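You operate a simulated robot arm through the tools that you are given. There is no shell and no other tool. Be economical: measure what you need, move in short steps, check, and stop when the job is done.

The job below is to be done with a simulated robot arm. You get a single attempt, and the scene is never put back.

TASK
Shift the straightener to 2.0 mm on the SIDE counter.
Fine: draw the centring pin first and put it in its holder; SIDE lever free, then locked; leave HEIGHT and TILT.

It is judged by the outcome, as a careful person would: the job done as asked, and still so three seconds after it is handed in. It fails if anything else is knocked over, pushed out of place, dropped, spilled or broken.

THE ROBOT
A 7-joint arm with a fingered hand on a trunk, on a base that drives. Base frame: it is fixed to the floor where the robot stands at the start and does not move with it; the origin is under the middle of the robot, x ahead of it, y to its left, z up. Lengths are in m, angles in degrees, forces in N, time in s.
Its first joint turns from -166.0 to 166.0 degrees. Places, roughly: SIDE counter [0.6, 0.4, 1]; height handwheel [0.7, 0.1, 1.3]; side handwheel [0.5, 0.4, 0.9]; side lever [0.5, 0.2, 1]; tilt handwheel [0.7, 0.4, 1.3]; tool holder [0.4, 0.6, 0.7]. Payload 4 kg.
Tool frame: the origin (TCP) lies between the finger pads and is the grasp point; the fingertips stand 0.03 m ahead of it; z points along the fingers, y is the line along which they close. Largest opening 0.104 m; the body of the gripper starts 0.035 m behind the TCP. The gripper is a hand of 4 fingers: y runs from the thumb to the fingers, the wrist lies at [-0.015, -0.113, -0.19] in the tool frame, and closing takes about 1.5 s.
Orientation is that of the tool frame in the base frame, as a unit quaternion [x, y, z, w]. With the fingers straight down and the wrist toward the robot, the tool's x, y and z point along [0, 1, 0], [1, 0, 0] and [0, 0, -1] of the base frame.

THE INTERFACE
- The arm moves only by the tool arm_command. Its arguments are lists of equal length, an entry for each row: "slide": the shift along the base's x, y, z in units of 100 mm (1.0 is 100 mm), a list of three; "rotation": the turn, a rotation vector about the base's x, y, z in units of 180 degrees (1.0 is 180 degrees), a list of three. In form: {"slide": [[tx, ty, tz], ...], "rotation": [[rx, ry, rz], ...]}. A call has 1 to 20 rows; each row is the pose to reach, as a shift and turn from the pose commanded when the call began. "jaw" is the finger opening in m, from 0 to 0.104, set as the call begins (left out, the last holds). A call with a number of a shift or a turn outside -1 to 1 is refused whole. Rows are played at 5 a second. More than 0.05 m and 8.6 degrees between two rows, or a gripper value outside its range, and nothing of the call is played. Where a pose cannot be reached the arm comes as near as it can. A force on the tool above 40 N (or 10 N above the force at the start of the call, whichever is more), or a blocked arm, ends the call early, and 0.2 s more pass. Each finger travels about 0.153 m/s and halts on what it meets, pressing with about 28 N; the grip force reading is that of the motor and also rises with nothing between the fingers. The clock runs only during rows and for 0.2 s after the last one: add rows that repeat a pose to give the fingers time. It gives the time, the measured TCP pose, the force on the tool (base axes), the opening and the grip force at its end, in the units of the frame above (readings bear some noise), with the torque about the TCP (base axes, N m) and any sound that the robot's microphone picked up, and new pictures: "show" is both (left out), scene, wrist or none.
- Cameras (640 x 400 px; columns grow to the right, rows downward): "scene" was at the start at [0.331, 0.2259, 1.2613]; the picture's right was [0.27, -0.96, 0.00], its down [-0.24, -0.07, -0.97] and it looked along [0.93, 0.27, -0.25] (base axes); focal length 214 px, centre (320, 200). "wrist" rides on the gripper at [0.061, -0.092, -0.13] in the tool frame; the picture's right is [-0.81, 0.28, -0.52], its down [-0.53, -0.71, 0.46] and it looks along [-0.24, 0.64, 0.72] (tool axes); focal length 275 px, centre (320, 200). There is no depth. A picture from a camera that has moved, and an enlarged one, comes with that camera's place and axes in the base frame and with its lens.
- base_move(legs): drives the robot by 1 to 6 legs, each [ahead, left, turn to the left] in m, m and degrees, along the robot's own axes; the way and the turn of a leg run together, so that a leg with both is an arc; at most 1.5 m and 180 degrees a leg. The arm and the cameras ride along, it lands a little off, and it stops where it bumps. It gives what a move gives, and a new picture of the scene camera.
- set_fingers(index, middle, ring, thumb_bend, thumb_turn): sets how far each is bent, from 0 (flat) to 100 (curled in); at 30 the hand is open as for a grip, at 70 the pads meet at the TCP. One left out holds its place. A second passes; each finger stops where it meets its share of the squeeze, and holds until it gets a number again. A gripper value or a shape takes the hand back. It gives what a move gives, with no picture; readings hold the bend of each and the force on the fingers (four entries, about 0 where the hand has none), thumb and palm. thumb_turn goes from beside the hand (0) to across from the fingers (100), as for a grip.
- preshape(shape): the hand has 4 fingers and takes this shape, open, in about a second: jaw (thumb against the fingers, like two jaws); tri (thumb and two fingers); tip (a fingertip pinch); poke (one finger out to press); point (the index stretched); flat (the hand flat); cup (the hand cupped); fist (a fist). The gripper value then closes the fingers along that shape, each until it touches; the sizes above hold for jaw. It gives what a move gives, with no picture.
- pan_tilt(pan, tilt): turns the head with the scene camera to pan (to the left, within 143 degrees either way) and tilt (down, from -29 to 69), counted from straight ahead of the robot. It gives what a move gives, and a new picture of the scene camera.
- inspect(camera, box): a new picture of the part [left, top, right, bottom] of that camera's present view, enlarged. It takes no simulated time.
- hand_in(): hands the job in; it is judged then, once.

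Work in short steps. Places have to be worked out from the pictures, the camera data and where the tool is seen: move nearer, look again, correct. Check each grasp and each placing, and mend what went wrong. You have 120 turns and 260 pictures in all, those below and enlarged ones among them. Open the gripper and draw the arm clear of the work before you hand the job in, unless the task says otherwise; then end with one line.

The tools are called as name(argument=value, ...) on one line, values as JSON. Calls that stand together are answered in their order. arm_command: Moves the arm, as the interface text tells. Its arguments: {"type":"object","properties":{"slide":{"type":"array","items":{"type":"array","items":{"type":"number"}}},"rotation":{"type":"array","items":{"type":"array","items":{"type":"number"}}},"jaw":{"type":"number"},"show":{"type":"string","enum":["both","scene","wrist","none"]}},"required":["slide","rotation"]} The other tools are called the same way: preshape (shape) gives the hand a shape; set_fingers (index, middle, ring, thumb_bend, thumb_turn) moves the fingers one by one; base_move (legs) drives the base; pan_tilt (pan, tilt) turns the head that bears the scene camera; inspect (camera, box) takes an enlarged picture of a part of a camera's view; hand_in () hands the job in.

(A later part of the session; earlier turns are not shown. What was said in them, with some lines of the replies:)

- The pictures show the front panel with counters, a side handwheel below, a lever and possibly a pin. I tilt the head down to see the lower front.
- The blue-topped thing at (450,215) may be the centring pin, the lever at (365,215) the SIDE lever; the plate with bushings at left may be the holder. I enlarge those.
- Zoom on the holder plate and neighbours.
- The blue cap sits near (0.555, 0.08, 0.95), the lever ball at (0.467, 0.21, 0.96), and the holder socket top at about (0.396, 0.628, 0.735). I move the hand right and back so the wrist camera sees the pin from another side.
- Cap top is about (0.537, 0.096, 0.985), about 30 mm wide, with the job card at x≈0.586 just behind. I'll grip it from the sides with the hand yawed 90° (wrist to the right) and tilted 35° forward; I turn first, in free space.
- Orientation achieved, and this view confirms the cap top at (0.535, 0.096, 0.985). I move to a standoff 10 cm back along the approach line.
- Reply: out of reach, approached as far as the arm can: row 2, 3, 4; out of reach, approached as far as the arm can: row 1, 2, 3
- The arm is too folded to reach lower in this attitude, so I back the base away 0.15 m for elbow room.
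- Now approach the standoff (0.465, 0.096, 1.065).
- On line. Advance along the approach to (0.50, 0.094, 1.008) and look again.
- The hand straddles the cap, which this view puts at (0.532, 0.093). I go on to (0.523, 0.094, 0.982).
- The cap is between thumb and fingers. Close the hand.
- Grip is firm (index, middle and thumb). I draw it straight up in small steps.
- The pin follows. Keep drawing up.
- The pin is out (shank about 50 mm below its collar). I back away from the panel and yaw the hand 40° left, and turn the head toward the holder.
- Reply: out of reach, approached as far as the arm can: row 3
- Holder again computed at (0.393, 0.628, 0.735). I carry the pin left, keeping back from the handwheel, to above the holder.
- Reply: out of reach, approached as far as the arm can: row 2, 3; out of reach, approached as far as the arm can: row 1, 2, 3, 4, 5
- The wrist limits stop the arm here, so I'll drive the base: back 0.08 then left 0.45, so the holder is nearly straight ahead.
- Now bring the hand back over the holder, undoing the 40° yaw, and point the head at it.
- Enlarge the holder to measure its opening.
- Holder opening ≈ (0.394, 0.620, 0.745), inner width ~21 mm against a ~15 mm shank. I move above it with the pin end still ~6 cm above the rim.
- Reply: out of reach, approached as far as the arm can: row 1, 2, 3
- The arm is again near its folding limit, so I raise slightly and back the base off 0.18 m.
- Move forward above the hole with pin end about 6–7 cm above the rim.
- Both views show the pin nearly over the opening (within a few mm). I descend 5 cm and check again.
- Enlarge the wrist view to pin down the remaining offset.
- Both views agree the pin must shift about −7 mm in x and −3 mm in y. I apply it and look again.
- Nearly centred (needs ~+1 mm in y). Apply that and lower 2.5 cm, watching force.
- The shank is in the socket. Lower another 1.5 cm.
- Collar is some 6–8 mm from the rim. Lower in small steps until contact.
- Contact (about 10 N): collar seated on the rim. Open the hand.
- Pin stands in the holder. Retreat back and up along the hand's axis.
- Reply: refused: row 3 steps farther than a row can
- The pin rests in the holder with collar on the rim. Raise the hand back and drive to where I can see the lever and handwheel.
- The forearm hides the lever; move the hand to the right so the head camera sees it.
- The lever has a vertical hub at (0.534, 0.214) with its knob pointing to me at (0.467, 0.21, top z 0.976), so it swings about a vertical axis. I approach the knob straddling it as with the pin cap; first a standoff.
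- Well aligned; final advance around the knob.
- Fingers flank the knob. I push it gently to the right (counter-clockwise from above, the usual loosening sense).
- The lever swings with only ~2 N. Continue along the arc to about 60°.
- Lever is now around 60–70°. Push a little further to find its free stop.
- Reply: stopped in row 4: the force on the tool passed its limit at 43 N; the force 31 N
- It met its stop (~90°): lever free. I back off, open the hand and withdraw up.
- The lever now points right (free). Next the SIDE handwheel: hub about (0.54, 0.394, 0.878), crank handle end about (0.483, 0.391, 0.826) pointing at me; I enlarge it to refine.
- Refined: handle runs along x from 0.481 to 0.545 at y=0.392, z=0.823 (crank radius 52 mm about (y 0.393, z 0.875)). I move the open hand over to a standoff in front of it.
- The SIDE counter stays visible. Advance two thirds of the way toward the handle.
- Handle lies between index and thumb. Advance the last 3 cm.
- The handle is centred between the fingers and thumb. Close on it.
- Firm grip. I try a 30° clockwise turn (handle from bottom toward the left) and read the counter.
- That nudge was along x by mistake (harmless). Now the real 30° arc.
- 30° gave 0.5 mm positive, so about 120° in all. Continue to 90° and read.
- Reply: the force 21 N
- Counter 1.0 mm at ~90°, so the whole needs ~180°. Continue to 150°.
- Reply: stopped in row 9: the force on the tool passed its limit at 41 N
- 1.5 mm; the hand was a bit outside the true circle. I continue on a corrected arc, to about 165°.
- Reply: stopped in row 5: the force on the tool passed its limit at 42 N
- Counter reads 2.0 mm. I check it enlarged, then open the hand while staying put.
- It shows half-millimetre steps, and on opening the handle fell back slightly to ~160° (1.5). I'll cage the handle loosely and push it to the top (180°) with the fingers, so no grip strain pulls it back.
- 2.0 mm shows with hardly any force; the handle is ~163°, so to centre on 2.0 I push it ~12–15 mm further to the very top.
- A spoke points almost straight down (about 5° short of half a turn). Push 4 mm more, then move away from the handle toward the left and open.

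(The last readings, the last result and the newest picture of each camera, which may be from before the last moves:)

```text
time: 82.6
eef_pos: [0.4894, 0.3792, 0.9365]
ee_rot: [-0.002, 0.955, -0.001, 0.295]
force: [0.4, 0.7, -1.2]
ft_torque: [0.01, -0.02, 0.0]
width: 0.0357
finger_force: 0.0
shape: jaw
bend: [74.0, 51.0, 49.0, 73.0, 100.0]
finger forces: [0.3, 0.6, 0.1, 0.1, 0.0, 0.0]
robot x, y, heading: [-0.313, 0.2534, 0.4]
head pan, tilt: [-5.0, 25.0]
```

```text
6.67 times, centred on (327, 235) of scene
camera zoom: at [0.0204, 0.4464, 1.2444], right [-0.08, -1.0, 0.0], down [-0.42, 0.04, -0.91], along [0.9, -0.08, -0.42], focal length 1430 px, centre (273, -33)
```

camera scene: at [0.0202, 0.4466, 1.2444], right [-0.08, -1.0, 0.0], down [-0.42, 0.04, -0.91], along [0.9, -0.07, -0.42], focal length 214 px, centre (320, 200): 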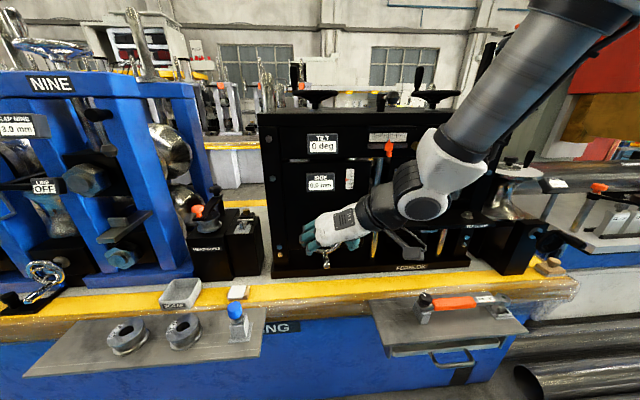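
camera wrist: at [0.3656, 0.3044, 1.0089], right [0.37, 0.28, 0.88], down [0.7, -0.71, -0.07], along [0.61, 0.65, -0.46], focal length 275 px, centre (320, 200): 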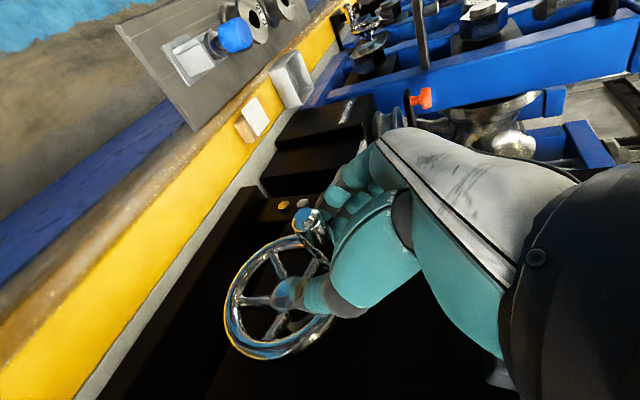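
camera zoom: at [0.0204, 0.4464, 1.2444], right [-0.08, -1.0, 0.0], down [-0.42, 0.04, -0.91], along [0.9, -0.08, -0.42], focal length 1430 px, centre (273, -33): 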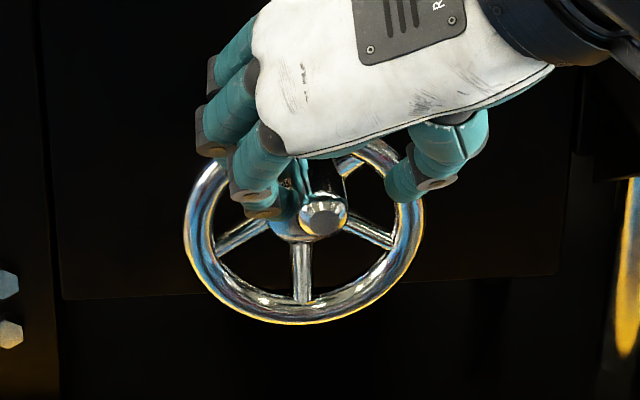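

Half a turn exactly. Center the cage off the handle, open, and retreat along the hand axis.

arm_command(slide=[[0, 0.07, 0], [0, 0.07, 0], [0, 0.07, 0], [0, 0.07, 0]], rotation=[[0, 0, 0], [0, 0, 0], [0, 0, 0], [0, 0, 0]], jaw=0.08, show="none")

arm_command(slide=[[-0.2, 0, 0.2], [-0.45, 0, 0.5], [-0.7, 0, 0.8], [-0.8, 0, 1.0], [-0.8, 0, 1.0]], rotation=[[0, 0, 0], [0, 0, 0], [0, 0, 0], [0, 0, 0], [0, 0, 0]], show="scene")

inspect(camera="scene", box=[280, 160, 440, 260])

```text
time: 83.6
eef_pos: [0.4886, 0.3866, 0.9385]
ee_rot: [-0.002, 0.955, -0.001, 0.295]
force: [0.4, -0.2, 0.0]
ft_torque: [0.0, -0.01, -0.01]
width: 0.08
finger_force: 0.0
shape: jaw
bend: [27.0, 35.0, 32.0, 53.0, 99.0]
finger forces: [0.0, 0.1, 0.0, 0.0, 0.0, 0.1]
robot x, y, heading: [-0.3104, 0.2532, 0.1]
head pan, tilt: [-5.0, 25.0]
```

```text
time: 84.8
eef_pos: [0.4088, 0.3861, 1.0367]
ee_rot: [-0.002, 0.955, -0.002, 0.296]
force: [-0.6, -0.4, -0.7]
ft_torque: [0.0, 0.0, -0.01]
width: 0.08
finger_force: 0.0
shape: jaw
bend: [27.0, 35.0, 32.0, 53.0, 99.0]
finger forces: [0.1, 0.0, 0.1, 0.0, 0.0, 0.1]
robot x, y, heading: [-0.3122, 0.2508, 0.1]
head pan, tilt: [-5.0, 25.0]
camera scene: at [0.0204, 0.4464, 1.2444], right [-0.08, -1.0, 0.0], down [-0.42, 0.04, -0.91], along [0.9, -0.08, -0.42], focal length 214 px, centre (320, 200)
```

scene: 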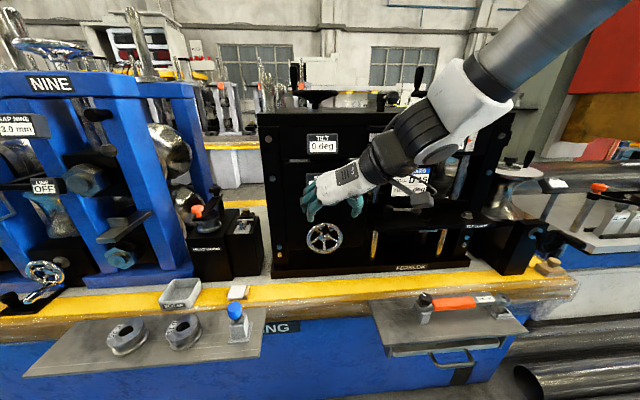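

```text
4.00 times, centred on (360, 210) of scene
camera zoom: at [0.0204, 0.4464, 1.2444], right [-0.08, -1.0, 0.0], down [-0.42, 0.04, -0.91], along [0.9, -0.08, -0.42], focal length 858 px, centre (160, 160)
```

zoom: 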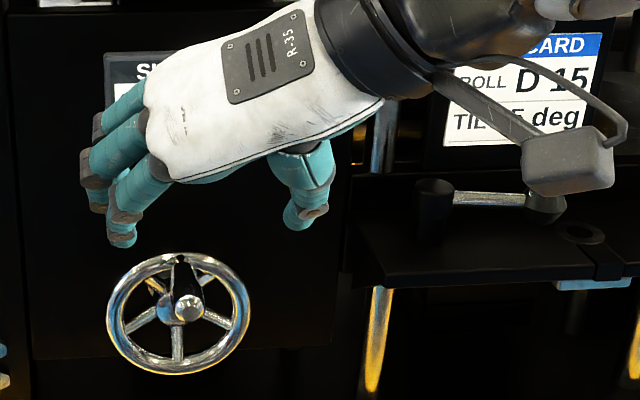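

The wheel stayed at half a turn. Now for the lever I need a single finger behind its arm to pull it back; first back off a little and form the poke shape, looking at where the fingertip is.

arm_command(slide=[[-0.3, -0.2, 0.1], [-0.6, -0.5, 0.2], [-0.8, -0.8, 0.3], [-0.8, -0.8, 0.3]], rotation=[[0, 0, 0], [0, 0, 0], [0, 0, 0], [0, 0, 0]], show="none")

preshape(shape="poke")

inspect(camera="scene", box=[280, 120, 440, 260])

inspect(camera="wrist", box=[0, 0, 640, 400])

```text
time: 85.8
eef_pos: [0.3284, 0.3059, 1.0679]
ee_rot: [-0.002, 0.955, -0.001, 0.295]
force: [0.5, -0.6, 0.5]
ft_torque: [0.0, 0.0, 0.03]
width: 0.0797
finger_force: 0.0
shape: jaw
bend: [27.0, 35.0, 32.0, 53.0, 99.0]
finger forces: [0.1, 0.0, 0.0, 0.0, 0.0, 0.0]
robot x, y, heading: [-0.3119, 0.254, 0.1]
head pan, tilt: [-5.0, 25.0]
```

```text
time: 86.7
eef_pos: [0.3284, 0.3053, 1.0684]
ee_rot: [-0.002, 0.955, -0.001, 0.295]
force: [0.2, 0.3, 0.1]
ft_torque: [0.0, 0.01, -0.01]
width: 0.0
finger_force: 0.0
shape: poke
bend: [70.0, 70.0, 99.0, 100.0, 100.0]
finger forces: [0.1, 0.0, 0.0, 0.0, 0.0, 0.0]
robot x, y, heading: [-0.3122, 0.2511, 0.2]
head pan, tilt: [-5.0, 25.0]
```

```text
2.86 times, centred on (360, 190) of scene
camera zoom: at [0.0204, 0.4464, 1.2444], right [-0.08, -1.0, 0.0], down [-0.42, 0.04, -0.91], along [0.9, -0.08, -0.42], focal length 613 px, centre (206, 229)
```

zoom: 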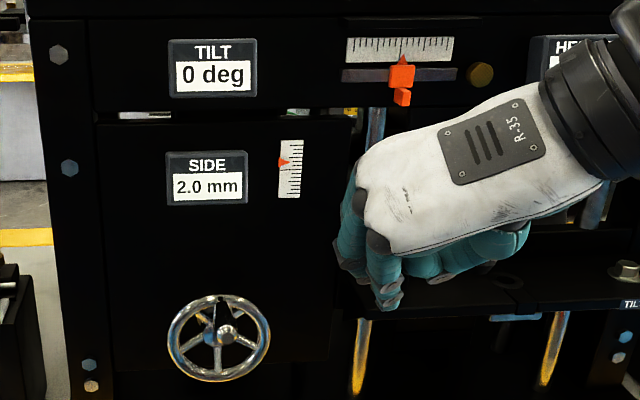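

```text
1.00 times, centred on (320, 200) of wrist (not enlarged: the box is as wide or as high as the picture)
camera zoom: at [0.2046, 0.2139, 1.141], right [0.38, 0.28, 0.88], down [0.7, -0.71, -0.07], along [0.61, 0.65, -0.46], focal length 275 px, centre (320, 200)
```

zoom: 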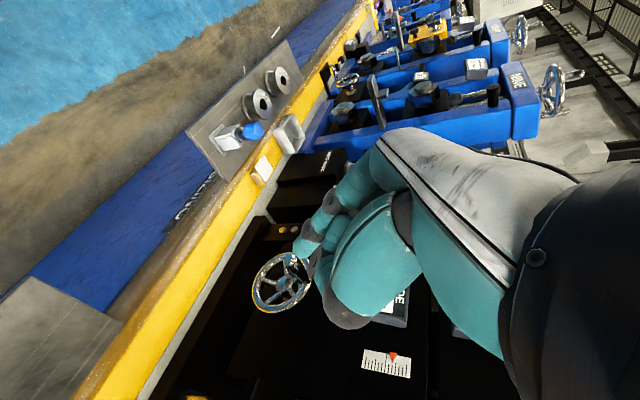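

SIDE reads 2.0 mm. In this shape index and middle point down; I curl the middle too so only the index sticks out, then go above the gap behind the lever arm.

set_fingers(middle=100, index=65)

arm_command(slide=[[0.3, -0.2, 0.2], [0.6, -0.4, 0.2], [0.9, -0.7, 0.1], [1.0, -1.0, 0.1], [1.0, -1.0, 0.1]], rotation=[[0, 0, 0], [0, 0, 0], [0, 0, 0], [0, 0, 0], [0, 0, 0]])

inspect(camera="scene", box=[330, 150, 458, 240])

```text
time: 87.7
eef_pos: [0.3285, 0.3058, 1.0673]
ee_rot: [-0.002, 0.955, -0.002, 0.296]
force: [-0.8, -0.9, -0.7]
ft_torque: [-0.02, 0.0, 0.06]
width: 0.0345
finger_force: 0.1
shape: fingers
bend: [65.0, 100.0, 99.0, 100.0, 100.0]
finger forces: [0.0, 0.0, 0.1, 0.0, 0.1, 0.1]
robot x, y, heading: [-0.3142, 0.2522, -0.1]
head pan, tilt: [-5.0, 25.0]
```

```text
time: 88.9
eef_pos: [0.428, 0.2046, 1.0776]
ee_rot: [-0.002, 0.955, -0.001, 0.296]
force: [-0.6, -0.3, 0.2]
ft_torque: [0.03, 0.04, -0.01]
width: 0.0345
finger_force: 0.0
shape: fingers
bend: [65.0, 100.0, 99.0, 100.0, 100.0]
finger forces: [0.0, 0.1, 0.1, 0.0, 0.1, 0.1]
robot x, y, heading: [-0.3118, 0.2542, -0.0]
head pan, tilt: [-5.0, 25.0]
camera scene: at [0.0204, 0.4464, 1.2444], right [-0.08, -1.0, 0.0], down [-0.42, 0.04, -0.91], along [0.9, -0.08, -0.42], focal length 214 px, centre (320, 200)
camera wrist: at [0.3043, 0.1129, 1.151], right [0.38, 0.28, 0.88], down [0.7, -0.71, -0.07], along [0.61, 0.65, -0.46], focal length 275 px, centre (320, 200)
```

scene: 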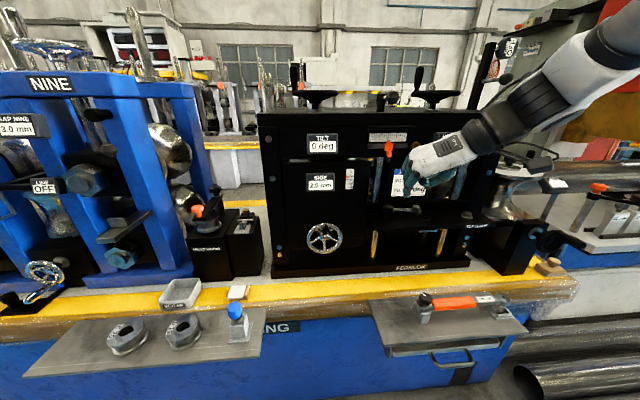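
wrist: 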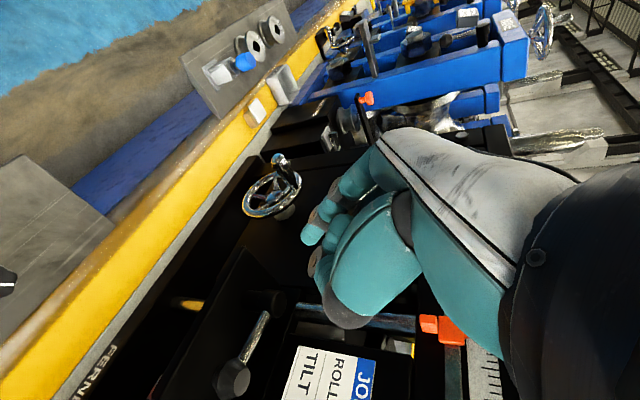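

```text
4.44 times, centred on (394, 195) of scene
camera zoom: at [0.0204, 0.4464, 1.2444], right [-0.08, -1.0, 0.0], down [-0.42, 0.04, -0.91], along [0.9, -0.08, -0.42], focal length 953 px, centre (-9, 222)
```

zoom: 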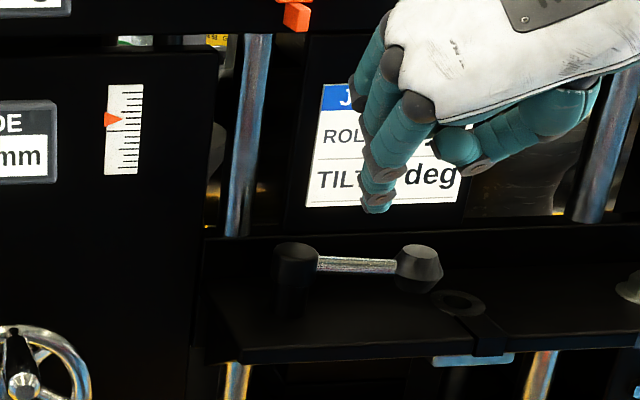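

Zoom on the fingertip in the wrist view to fix its position relative to the TCP.

inspect(camera="wrist", box=[180, 160, 400, 400])

```text
1.67 times, centred on (290, 280) of wrist
camera zoom: at [0.3043, 0.1129, 1.151], right [0.38, 0.28, 0.88], down [0.7, -0.71, -0.07], along [0.61, 0.65, -0.46], focal length 459 px, centre (370, 67)
```

zoom: 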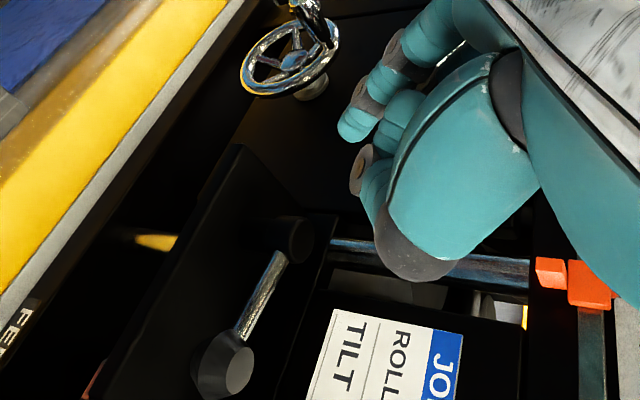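

Tip is at TCP + (0.010, 0.010, −0.027). The tucked thumb would come close to the knob, so I turn it to the side and look.

set_fingers(thumb_turn=0, thumb_bend=0)

inspect(camera="scene", box=[330, 150, 458, 240])

inspect(camera="wrist", box=[180, 160, 400, 400])

```text
time: 89.9
eef_pos: [0.4288, 0.2056, 1.0779]
ee_rot: [-0.002, 0.955, -0.001, 0.295]
force: [-0.1, -0.6, 0.2]
ft_torque: [-0.01, 0.01, 0.01]
width: 0.136
finger_force: 0.1
shape: fingers
bend: [65.0, 100.0, 99.0, 0.0, 0.0]
finger forces: [0.1, 0.1, 0.1, 0.1, 0.0, 0.0]
robot x, y, heading: [-0.3119, 0.252, 0.0]
head pan, tilt: [-5.0, 25.0]
```

```text
4.44 times, centred on (394, 195) of scene
camera zoom: at [0.0204, 0.4464, 1.2444], right [-0.08, -1.0, 0.0], down [-0.42, 0.04, -0.91], along [0.9, -0.08, -0.42], focal length 953 px, centre (-9, 222)
```

zoom: 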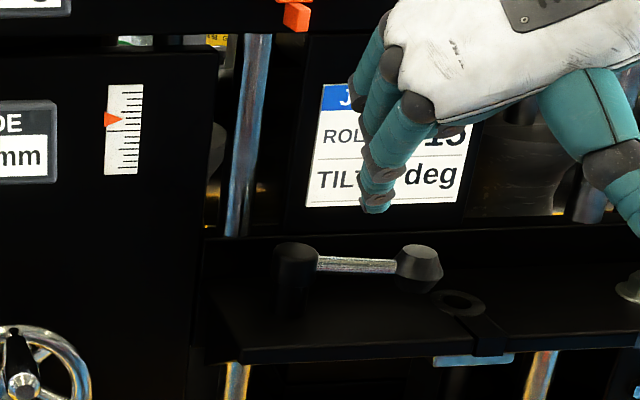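

```text
1.67 times, centred on (290, 280) of wrist
camera zoom: at [0.3042, 0.1132, 1.151], right [0.38, 0.28, 0.88], down [0.7, -0.71, -0.07], along [0.61, 0.65, -0.46], focal length 459 px, centre (370, 67)
```

zoom: 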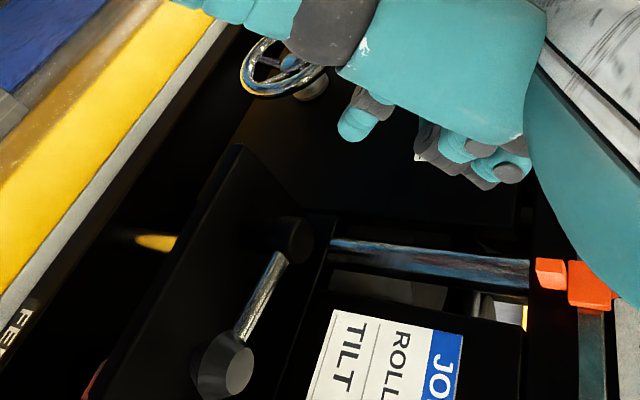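

The straight thumb hangs too low; try it curled at the side.

set_fingers(thumb_turn=0, thumb_bend=100)

inspect(camera="scene", box=[330, 150, 458, 240])

inspect(camera="wrist", box=[180, 160, 400, 400])

```text
time: 90.9
eef_pos: [0.4286, 0.2055, 1.0776]
ee_rot: [-0.003, 0.955, -0.001, 0.296]
force: [-0.4, 0.5, -0.4]
ft_torque: [-0.01, 0.01, -0.02]
width: 0.0596
finger_force: 0.0
shape: fingers
bend: [65.0, 100.0, 99.0, 100.0, 0.0]
finger forces: [0.0, 0.1, 0.0, 0.0, 0.0, 0.0]
robot x, y, heading: [-0.3115, 0.254, 0.3]
head pan, tilt: [-5.0, 25.0]
```

```text
4.44 times, centred on (394, 195) of scene
camera zoom: at [0.0204, 0.4464, 1.2444], right [-0.08, -1.0, 0.0], down [-0.42, 0.04, -0.91], along [0.9, -0.08, -0.42], focal length 953 px, centre (-9, 222)
```

zoom: 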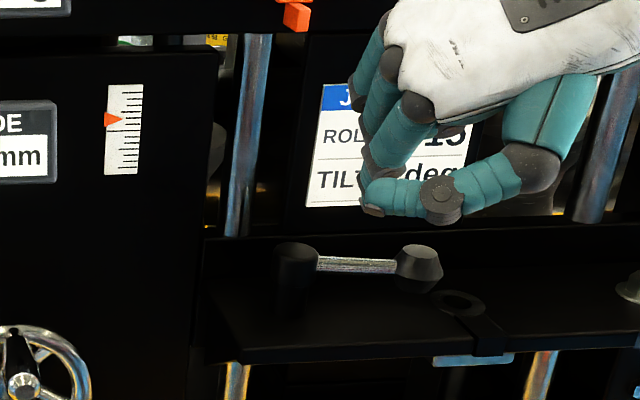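

```text
1.67 times, centred on (290, 280) of wrist
camera zoom: at [0.3042, 0.1132, 1.151], right [0.38, 0.28, 0.88], down [0.7, -0.71, -0.07], along [0.61, 0.65, -0.46], focal length 459 px, centre (370, 67)
```

zoom: 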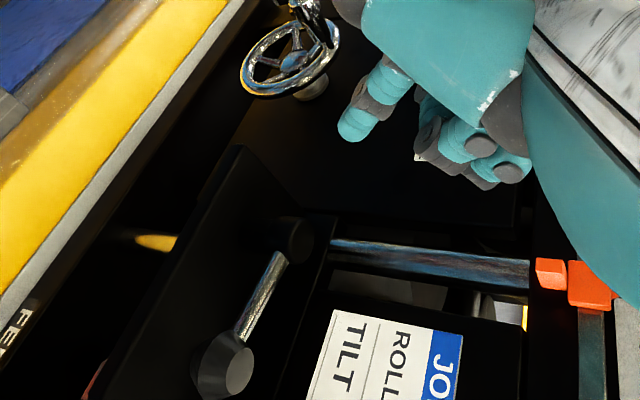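

That puts the thumb in the way; instead place the thumb opposite but wide open, clear of the knob.

set_fingers(thumb_turn=100, thumb_bend=8)

inspect(camera="scene", box=[330, 150, 458, 240])

inspect(camera="wrist", box=[180, 160, 400, 400])

```text
time: 91.9
eef_pos: [0.429, 0.2047, 1.0786]
ee_rot: [-0.002, 0.955, -0.001, 0.296]
force: [0.4, -0.6, -0.4]
ft_torque: [0.01, 0.01, 0.03]
width: 0.0754
finger_force: 0.0
shape: fingers
bend: [65.0, 100.0, 99.0, 8.0, 96.0]
finger forces: [0.0, 0.0, 0.0, 0.0, 0.0, 0.1]
robot x, y, heading: [-0.3102, 0.2535, 0.3]
head pan, tilt: [-5.0, 25.0]
```

```text
4.44 times, centred on (394, 195) of scene
camera zoom: at [0.0204, 0.4464, 1.2444], right [-0.08, -1.0, 0.0], down [-0.42, 0.04, -0.91], along [0.9, -0.08, -0.42], focal length 953 px, centre (-9, 222)
```

zoom: 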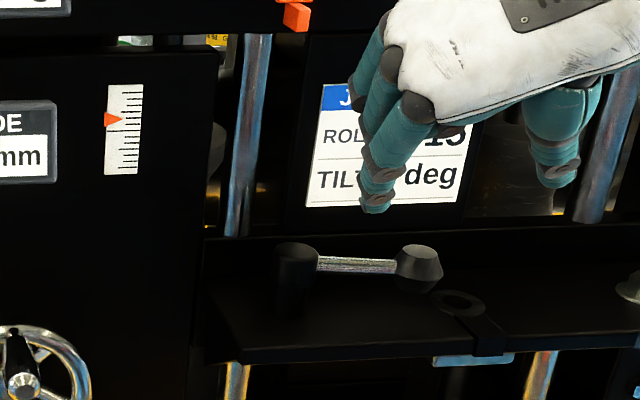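

```text
1.67 times, centred on (290, 280) of wrist
camera zoom: at [0.3042, 0.1132, 1.151], right [0.38, 0.28, 0.88], down [0.7, -0.71, -0.07], along [0.61, 0.65, -0.46], focal length 459 px, centre (370, 67)
```

zoom: 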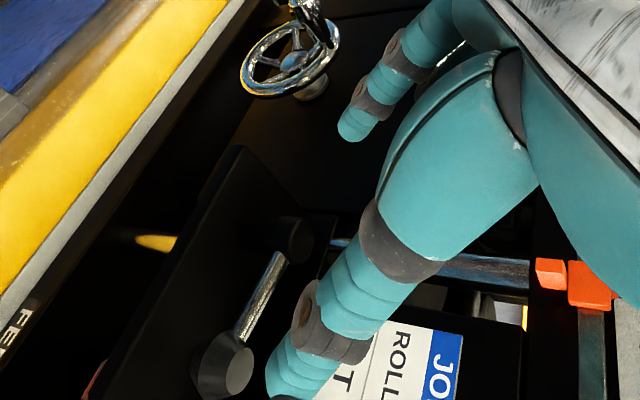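

Good: thumb clear. Move so the index tip is above and just behind the lever arm.

arm_command(slide=[[0.3, -0.2, -0.1], [0.6, -0.4, -0.2], [0.9, -0.43, -0.35], [1.0, -0.43, -0.43], [1.0, -0.43, -0.43]], rotation=[[0, 0, 0], [0, 0, 0], [0, 0, 0], [0, 0, 0], [0, 0, 0]], show="none")

arm_command(slide=[[0.07, 0, 0], [0.14, 0, 0], [0.14, 0, 0]], rotation=[[0, 0, 0], [0, 0, 0], [0, 0, 0]], show="wrist")

inspect(camera="scene", box=[350, 160, 446, 230])

inspect(camera="wrist", box=[220, 160, 400, 340])

```text
time: 93.1
eef_pos: [0.5283, 0.1616, 1.0351]
ee_rot: [-0.002, 0.955, -0.001, 0.296]
force: [-0.2, 0.2, -0.2]
ft_torque: [0.01, -0.02, -0.03]
width: 0.0749
finger_force: 0.1
shape: fingers
bend: [65.0, 100.0, 99.0, 8.0, 96.0]
finger forces: [0.0, 0.0, 0.0, 0.1, 0.0, 0.0]
robot x, y, heading: [-0.3113, 0.254, 0.0]
head pan, tilt: [-5.0, 25.0]
```

```text
time: 93.9
eef_pos: [0.544, 0.1618, 1.0351]
ee_rot: [-0.002, 0.955, -0.002, 0.296]
force: [0.6, 0.7, 0.1]
ft_torque: [0.01, 0.0, 0.02]
width: 0.0753
finger_force: 0.1
shape: fingers
bend: [65.0, 100.0, 99.0, 8.0, 96.0]
finger forces: [0.0, 0.1, 0.1, 0.0, 0.1, 0.1]
robot x, y, heading: [-0.3138, 0.2518, 0.5]
head pan, tilt: [-5.0, 25.0]
camera wrist: at [0.4192, 0.0702, 1.108], right [0.37, 0.28, 0.88], down [0.7, -0.71, -0.07], along [0.61, 0.65, -0.46], focal length 275 px, centre (320, 200)
```

wrist: 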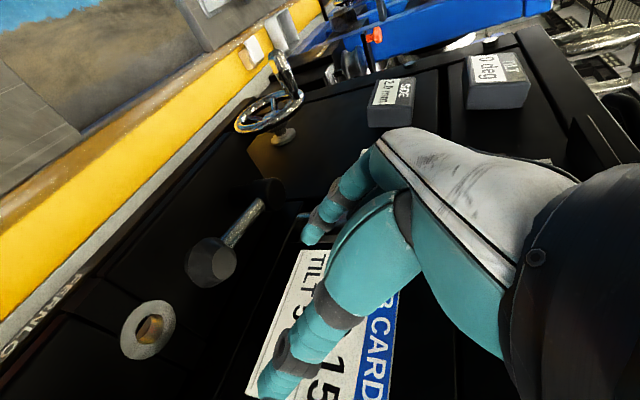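

```text
5.71 times, centred on (398, 195) of scene
camera zoom: at [0.0204, 0.4464, 1.2444], right [-0.08, -1.0, 0.0], down [-0.42, 0.04, -0.91], along [0.9, -0.08, -0.42], focal length 1226 px, centre (-126, 229)
```

zoom: 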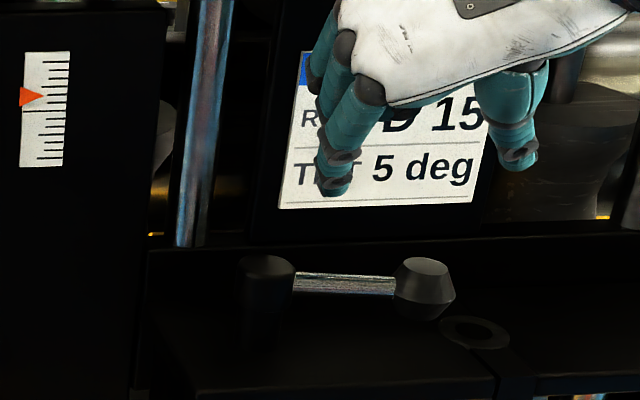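

```text
2.22 times, centred on (310, 250) of wrist
camera zoom: at [0.4192, 0.0702, 1.108], right [0.37, 0.28, 0.88], down [0.7, -0.71, -0.07], along [0.61, 0.65, -0.46], focal length 612 px, centre (342, 89)
```

zoom: 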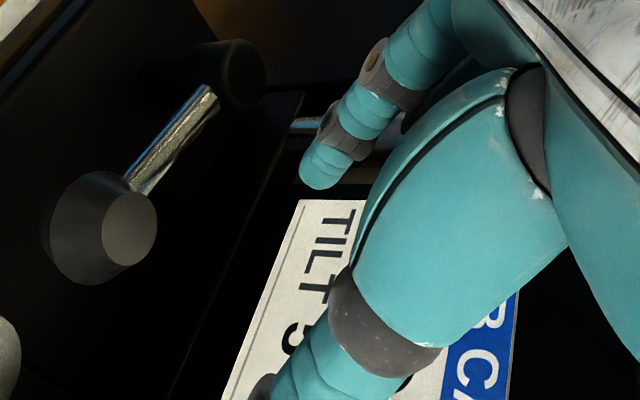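

The tip is about 17 mm behind the arm in plan. Descend 5 cm, watching the force.

arm_command(slide=[[0, 0, -0.12], [0, 0, -0.24], [0, 0, -0.36], [0, 0, -0.48], [0, 0, -0.48]], rotation=[[0, 0, 0], [0, 0, 0], [0, 0, 0], [0, 0, 0], [0, 0, 0]], show="none")

inspect(camera="wrist", box=[180, 120, 400, 340])

inspect(camera="scene", box=[350, 160, 446, 230])

```text
time: 95.1
eef_pos: [0.5431, 0.1625, 0.9863]
ee_rot: [-0.002, 0.955, -0.001, 0.297]
force: [1.0, 0.7, 6.7]
ft_torque: [0.07, 0.0, -0.01]
width: 0.0742
finger_force: 2.5
shape: fingers
bend: [65.0, 100.0, 99.0, 8.0, 96.0]
finger forces: [5.7, 0.0, 0.1, 0.0, 0.0, 0.0]
robot x, y, heading: [-0.3082, 0.2497, -0.0]
head pan, tilt: [-5.0, 25.0]
```

```text
1.82 times, centred on (290, 230) of wrist
camera zoom: at [0.4192, 0.0706, 1.0602], right [0.37, 0.28, 0.88], down [0.7, -0.71, -0.07], along [0.61, 0.64, -0.46], focal length 500 px, centre (374, 146)
```

zoom: 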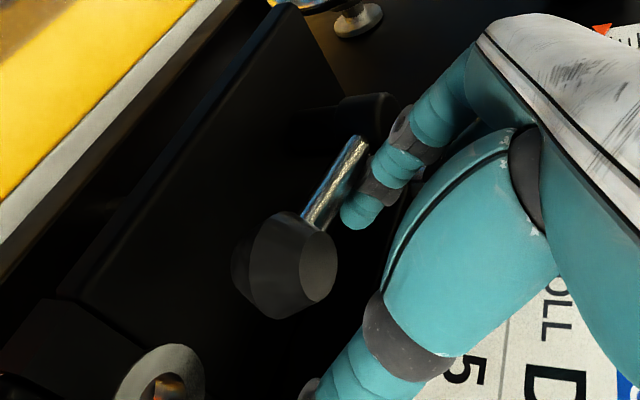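

```text
5.71 times, centred on (398, 195) of scene
camera zoom: at [0.0202, 0.4464, 1.2445], right [-0.08, -1.0, 0.0], down [-0.42, 0.04, -0.91], along [0.9, -0.08, -0.42], focal length 1226 px, centre (-126, 229)
```

zoom: 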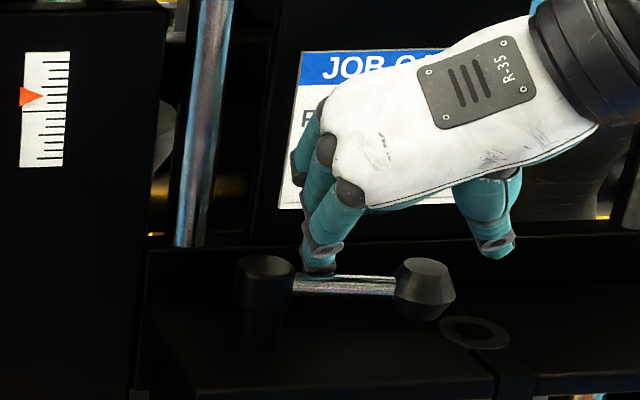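

The slanted finger touches the arm's top back edge. Shift 6 mm back (+x) and 8 mm deeper for a better hook.

arm_command(slide=[[0.02, 0, 0.02], [0.05, 0, 0.02], [0.06, 0, -0.03], [0.06, 0, -0.08], [0.06, 0, -0.08]], rotation=[[0, 0, 0], [0, 0, 0], [0, 0, 0], [0, 0, 0], [0, 0, 0]], show="none")

inspect(camera="wrist", box=[180, 120, 400, 340])

inspect(camera="scene", box=[350, 160, 446, 230])

```text
time: 96.3
eef_pos: [0.5499, 0.163, 0.9794]
ee_rot: [-0.002, 0.955, -0.001, 0.297]
force: [2.2, -1.1, 8.7]
ft_torque: [0.2, 0.06, -0.1]
width: 0.0739
finger_force: 3.5
shape: fingers
bend: [66.0, 100.0, 99.0, 8.0, 96.0]
finger forces: [7.1, 0.0, 0.0, 0.0, 0.1, 0.0]
robot x, y, heading: [-0.3135, 0.2532, 0.1]
head pan, tilt: [-5.0, 25.0]
```

```text
1.82 times, centred on (290, 230) of wrist
camera zoom: at [0.4255, 0.0705, 1.0523], right [0.37, 0.28, 0.88], down [0.7, -0.71, -0.07], along [0.61, 0.64, -0.46], focal length 500 px, centre (374, 146)
```

zoom: 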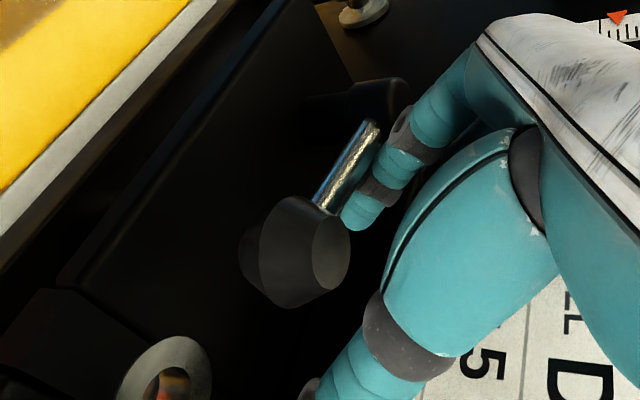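

```text
5.71 times, centred on (398, 195) of scene
camera zoom: at [0.0203, 0.4464, 1.2445], right [-0.08, -1.0, 0.0], down [-0.42, 0.04, -0.91], along [0.9, -0.08, -0.42], focal length 1226 px, centre (-126, 229)
```

zoom: 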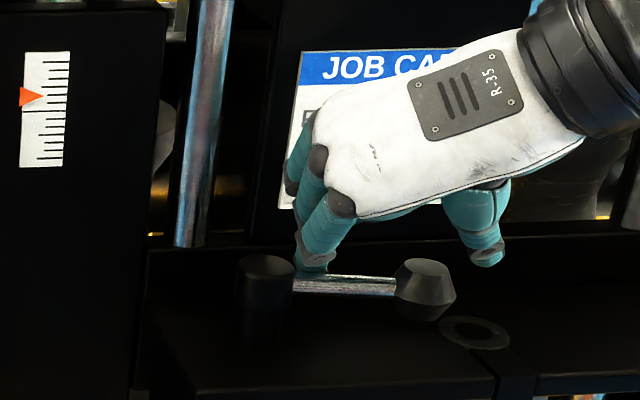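

Now the finger is hooked behind the arm. Pull along the arc to about 60° remaining and check.

arm_command(slide=[[-0.06, 0, 0], [-0.12, 0, 0], [-0.18, 0.005, 0], [-0.23, 0.02, 0], [-0.275, 0.043, 0], [-0.275, 0.043, 0]], rotation=[[0, 0, 0], [0, 0, 0], [0, 0, 0], [0, 0, 0], [0, 0, 0], [0, 0, 0]], show="none")

inspect(camera="wrist", box=[180, 120, 400, 340])

inspect(camera="scene", box=[350, 160, 446, 230])

```text
time: 97.7
eef_pos: [0.5215, 0.1662, 0.9782]
ee_rot: [-0.003, 0.955, -0.001, 0.296]
force: [2.5, -4.4, 5.7]
ft_torque: [0.09, 0.01, -0.06]
width: 0.0699
finger_force: 3.8
shape: fingers
bend: [69.0, 100.0, 99.0, 8.0, 96.0]
finger forces: [7.4, 0.0, 0.1, 0.0, 0.0, 0.0]
robot x, y, heading: [-0.3147, 0.2501, 0.2]
head pan, tilt: [-5.0, 25.0]
```

```text
1.82 times, centred on (290, 230) of wrist
camera zoom: at [0.3973, 0.0746, 1.0516], right [0.38, 0.28, 0.88], down [0.7, -0.71, -0.07], along [0.61, 0.65, -0.46], focal length 500 px, centre (374, 146)
```

zoom: 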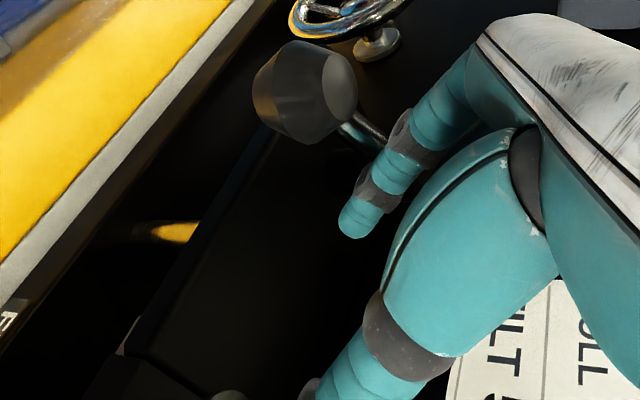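

```text
5.71 times, centred on (398, 195) of scene
camera zoom: at [0.0203, 0.4462, 1.2445], right [-0.08, -1.0, 0.0], down [-0.42, 0.04, -0.91], along [0.9, -0.08, -0.42], focal length 1226 px, centre (-126, 229)
```

zoom: 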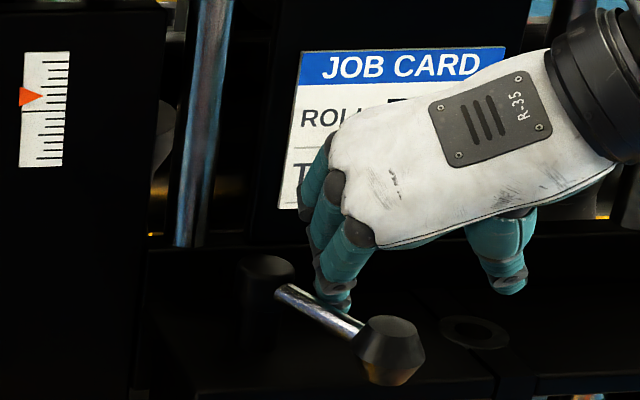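

Lever now about 35° from locked. Continue pushing it left along the arc until it meets its stop.

arm_command(slide=[[-0.05, 0.03, 0], [-0.09, 0.07, 0], [-0.12, 0.11, 0], [-0.14, 0.15, 0], [-0.155, 0.2, 0], [-0.155, 0.2, 0]], rotation=[[0, 0, 0], [0, 0, 0], [0, 0, 0], [0, 0, 0], [0, 0, 0], [0, 0, 0]], show="none")

inspect(camera="wrist", box=[180, 80, 400, 300])

inspect(camera="scene", box=[340, 180, 436, 240])

```text
time: 99.1
eef_pos: [0.5061, 0.1856, 0.9783]
ee_rot: [-0.003, 0.955, -0.002, 0.295]
force: [4.4, -13.6, 5.2]
ft_torque: [-0.02, -0.01, -0.01]
width: 0.0604
finger_force: 6.5
shape: fingers
bend: [70.0, 100.0, 99.0, 8.0, 96.0]
finger forces: [14.0, 0.0, 0.1, 0.0, 0.1, 0.0]
robot x, y, heading: [-0.3104, 0.2521, 0.4]
head pan, tilt: [-5.0, 25.0]
```

```text
1.82 times, centred on (290, 190) of wrist
camera zoom: at [0.3821, 0.0938, 1.0519], right [0.37, 0.28, 0.88], down [0.7, -0.71, -0.07], along [0.61, 0.64, -0.46], focal length 500 px, centre (374, 218)
```

zoom: 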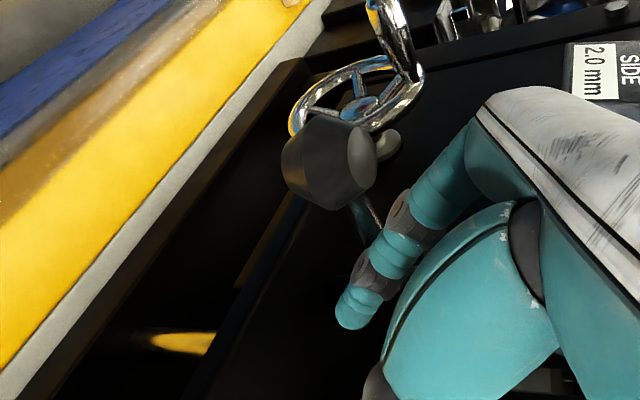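

```text
6.67 times, centred on (388, 210) of scene
camera zoom: at [0.0204, 0.4458, 1.2445], right [-0.08, -1.0, 0.0], down [-0.42, 0.04, -0.91], along [0.9, -0.08, -0.42], focal length 1430 px, centre (-133, 133)
```

zoom: 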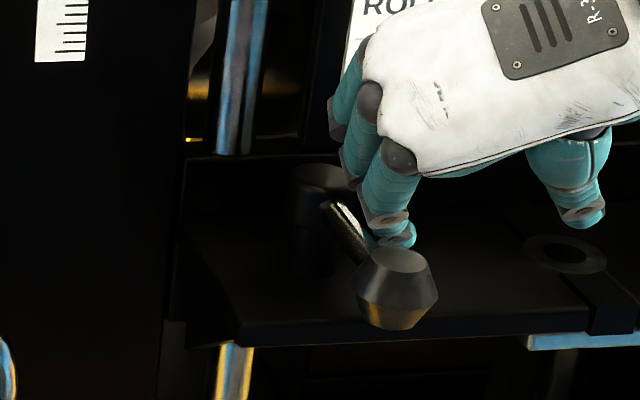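

The knob is back at (slightly past) its original locked place with ~14 N resisting: at its stop. One more small firm push, then withdraw.

arm_command(slide=[[0, 0.03, 0], [0, 0.05, 0], [0, 0.05, 0]], rotation=[[0, 0, 0], [0, 0, 0], [0, 0, 0]], show="none")

arm_command(slide=[[0, -0.12, 0], [0, -0.25, 0.05], [-0.15, -0.3, 0.35], [-0.4, -0.35, 0.7], [-0.7, -0.4, 1.0], [-0.7, -0.4, 1.0]], rotation=[[0, 0, 0], [0, 0, 0], [0, 0, 0], [0, 0, 0], [0, 0, 0], [0, 0, 0]], show="scene")

inspect(camera="scene", box=[280, 140, 440, 260])

inspect(camera="scene", box=[340, 180, 436, 240])

```text
time: 99.9
eef_pos: [0.5062, 0.1911, 0.978]
ee_rot: [-0.002, 0.955, -0.001, 0.296]
force: [0.7, -13.1, 4.4]
ft_torque: [-0.11, 0.02, 0.06]
width: 0.0548
finger_force: 6.8
shape: fingers
bend: [70.0, 100.0, 99.0, 8.0, 96.0]
finger forces: [13.2, 0.1, 0.1, 0.1, 0.0, 0.0]
robot x, y, heading: [-0.3083, 0.2525, 0.2]
head pan, tilt: [-5.0, 25.0]
```

```text
time: 101.3
eef_pos: [0.4348, 0.1528, 1.0776]
ee_rot: [-0.002, 0.955, -0.002, 0.296]
force: [-0.2, 0.1, 0.5]
ft_torque: [0.0, -0.01, -0.03]
width: 0.0748
finger_force: 0.1
shape: fingers
bend: [65.0, 100.0, 99.0, 8.0, 96.0]
finger forces: [0.0, 0.0, 0.1, 0.1, 0.0, 0.0]
robot x, y, heading: [-0.3137, 0.2526, 0.2]
head pan, tilt: [-5.0, 25.0]
camera scene: at [0.0205, 0.4463, 1.2444], right [-0.08, -1.0, 0.0], down [-0.42, 0.04, -0.91], along [0.9, -0.08, -0.42], focal length 214 px, centre (320, 200)
```

scene: 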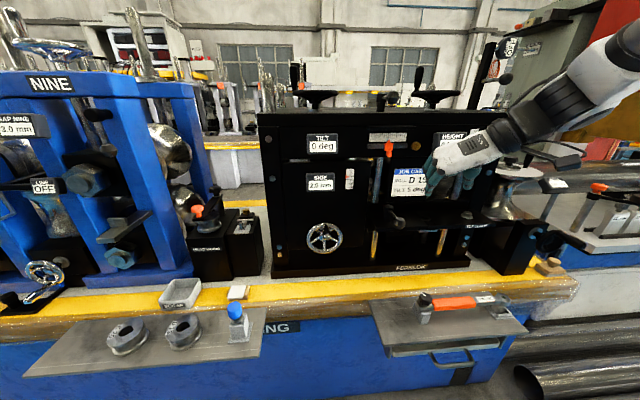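

```text
3.33 times, centred on (360, 200) of scene
camera zoom: at [0.0205, 0.4463, 1.2444], right [-0.08, -1.0, 0.0], down [-0.42, 0.04, -0.91], along [0.9, -0.08, -0.42], focal length 715 px, centre (187, 200)
```

zoom: 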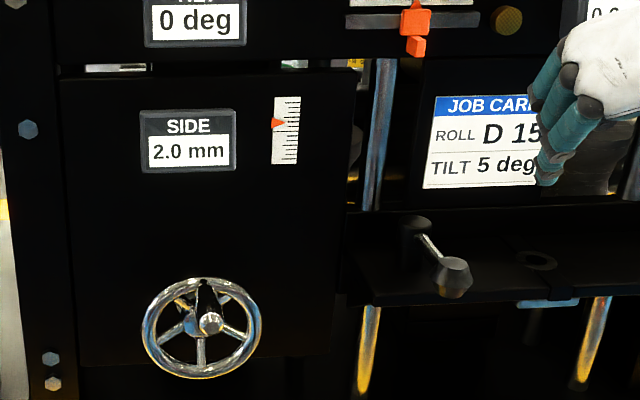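

```text
6.67 times, centred on (388, 210) of scene
camera zoom: at [0.0205, 0.4463, 1.2444], right [-0.08, -1.0, 0.0], down [-0.42, 0.04, -0.91], along [0.9, -0.08, -0.42], focal length 1430 px, centre (-133, 133)
```

zoom: 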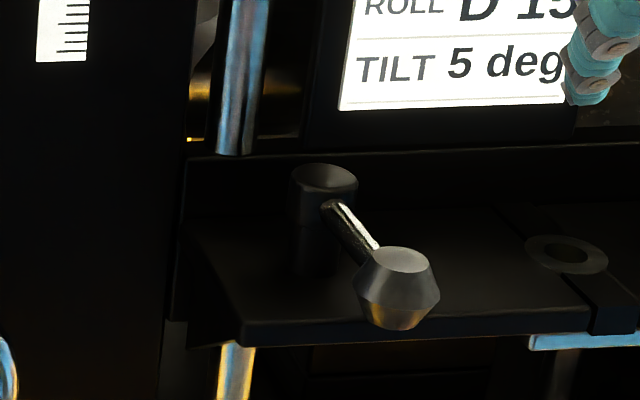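

Lever is exactly in its original locked position and SIDE reads 2.0 mm. I withdraw further, open the hand, and check HEIGHT, TILT and the pin.

arm_command(slide=[[-0.4, 0, 0.1], [-0.8, 0, 0.2], [-1.0, -0.2, 0.3], [-1.0, -0.5, 0.4], [-1.0, -0.5, 0.4]], rotation=[[0, 0, 0], [0, 0, 0], [0, 0, 0], [0, 0, 0], [0, 0, 0]], show="none")

preshape(shape="jaw")

inspect(camera="scene", box=[250, 100, 570, 300])

inspect(camera="scene", box=[30, 240, 310, 390])

```text
time: 102.5
eef_pos: [0.3345, 0.102, 1.1193]
ee_rot: [-0.002, 0.955, -0.001, 0.295]
force: [0.1, 0.0, 0.2]
ft_torque: [-0.03, 0.02, -0.01]
width: 0.075
finger_force: 0.1
shape: fingers
bend: [65.0, 100.0, 99.0, 8.0, 96.0]
finger forces: [0.0, 0.1, 0.0, 0.0, 0.0, 0.1]
robot x, y, heading: [-0.313, 0.2516, 0.3]
head pan, tilt: [-5.0, 25.0]
```

```text
time: 103.4
eef_pos: [0.3358, 0.1024, 1.118]
ee_rot: [-0.003, 0.955, -0.002, 0.296]
force: [-0.9, -0.6, 0.0]
ft_torque: [0.01, 0.01, 0.0]
width: 0.1036
finger_force: 0.0
shape: jaw
bend: [30.0, 30.0, 30.0, 30.0, 97.0]
finger forces: [0.0, 0.0, 0.0, 0.0, 0.0, 0.1]
robot x, y, heading: [-0.3107, 0.2501, -0.2]
head pan, tilt: [-5.0, 25.0]
```

```text
2.00 times, centred on (410, 200) of scene
camera zoom: at [0.0204, 0.4464, 1.2444], right [-0.08, -1.0, 0.0], down [-0.42, 0.04, -0.91], along [0.9, -0.08, -0.42], focal length 429 px, centre (140, 200)
```

zoom: 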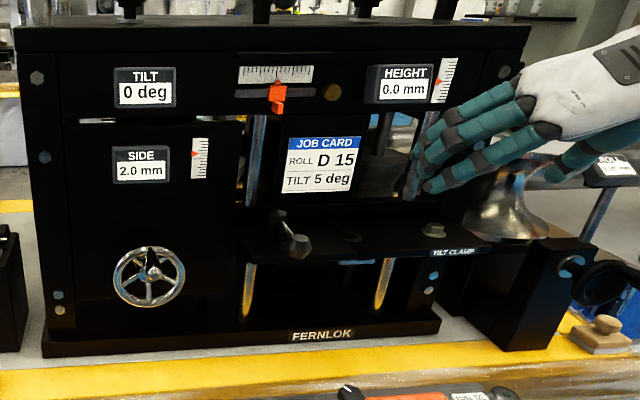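

```text
2.29 times, centred on (170, 315) of scene
camera zoom: at [0.0204, 0.4464, 1.2444], right [-0.08, -1.0, 0.0], down [-0.42, 0.04, -0.91], along [0.9, -0.08, -0.42], focal length 490 px, centre (663, -63)
```

zoom: 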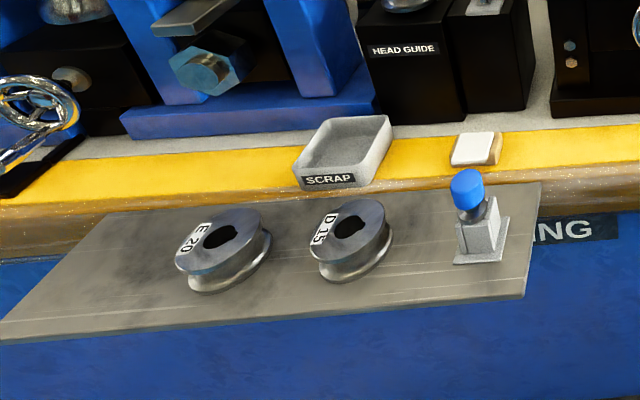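

Everything checks: SIDE 2.0 mm, TILT 0 deg, HEIGHT 0.0 mm, the lever locked, the pin in its holder, and the hand open and clear. Handing in.

hand_in()

```text
The job is handed in.
```

The straightener is at 2.0 mm on the SIDE counter: the centring pin was drawn first and is in its holder, the SIDE lever was freed and is locked again, and HEIGHT (0.0 mm) and TILT (0 deg) are unchanged.
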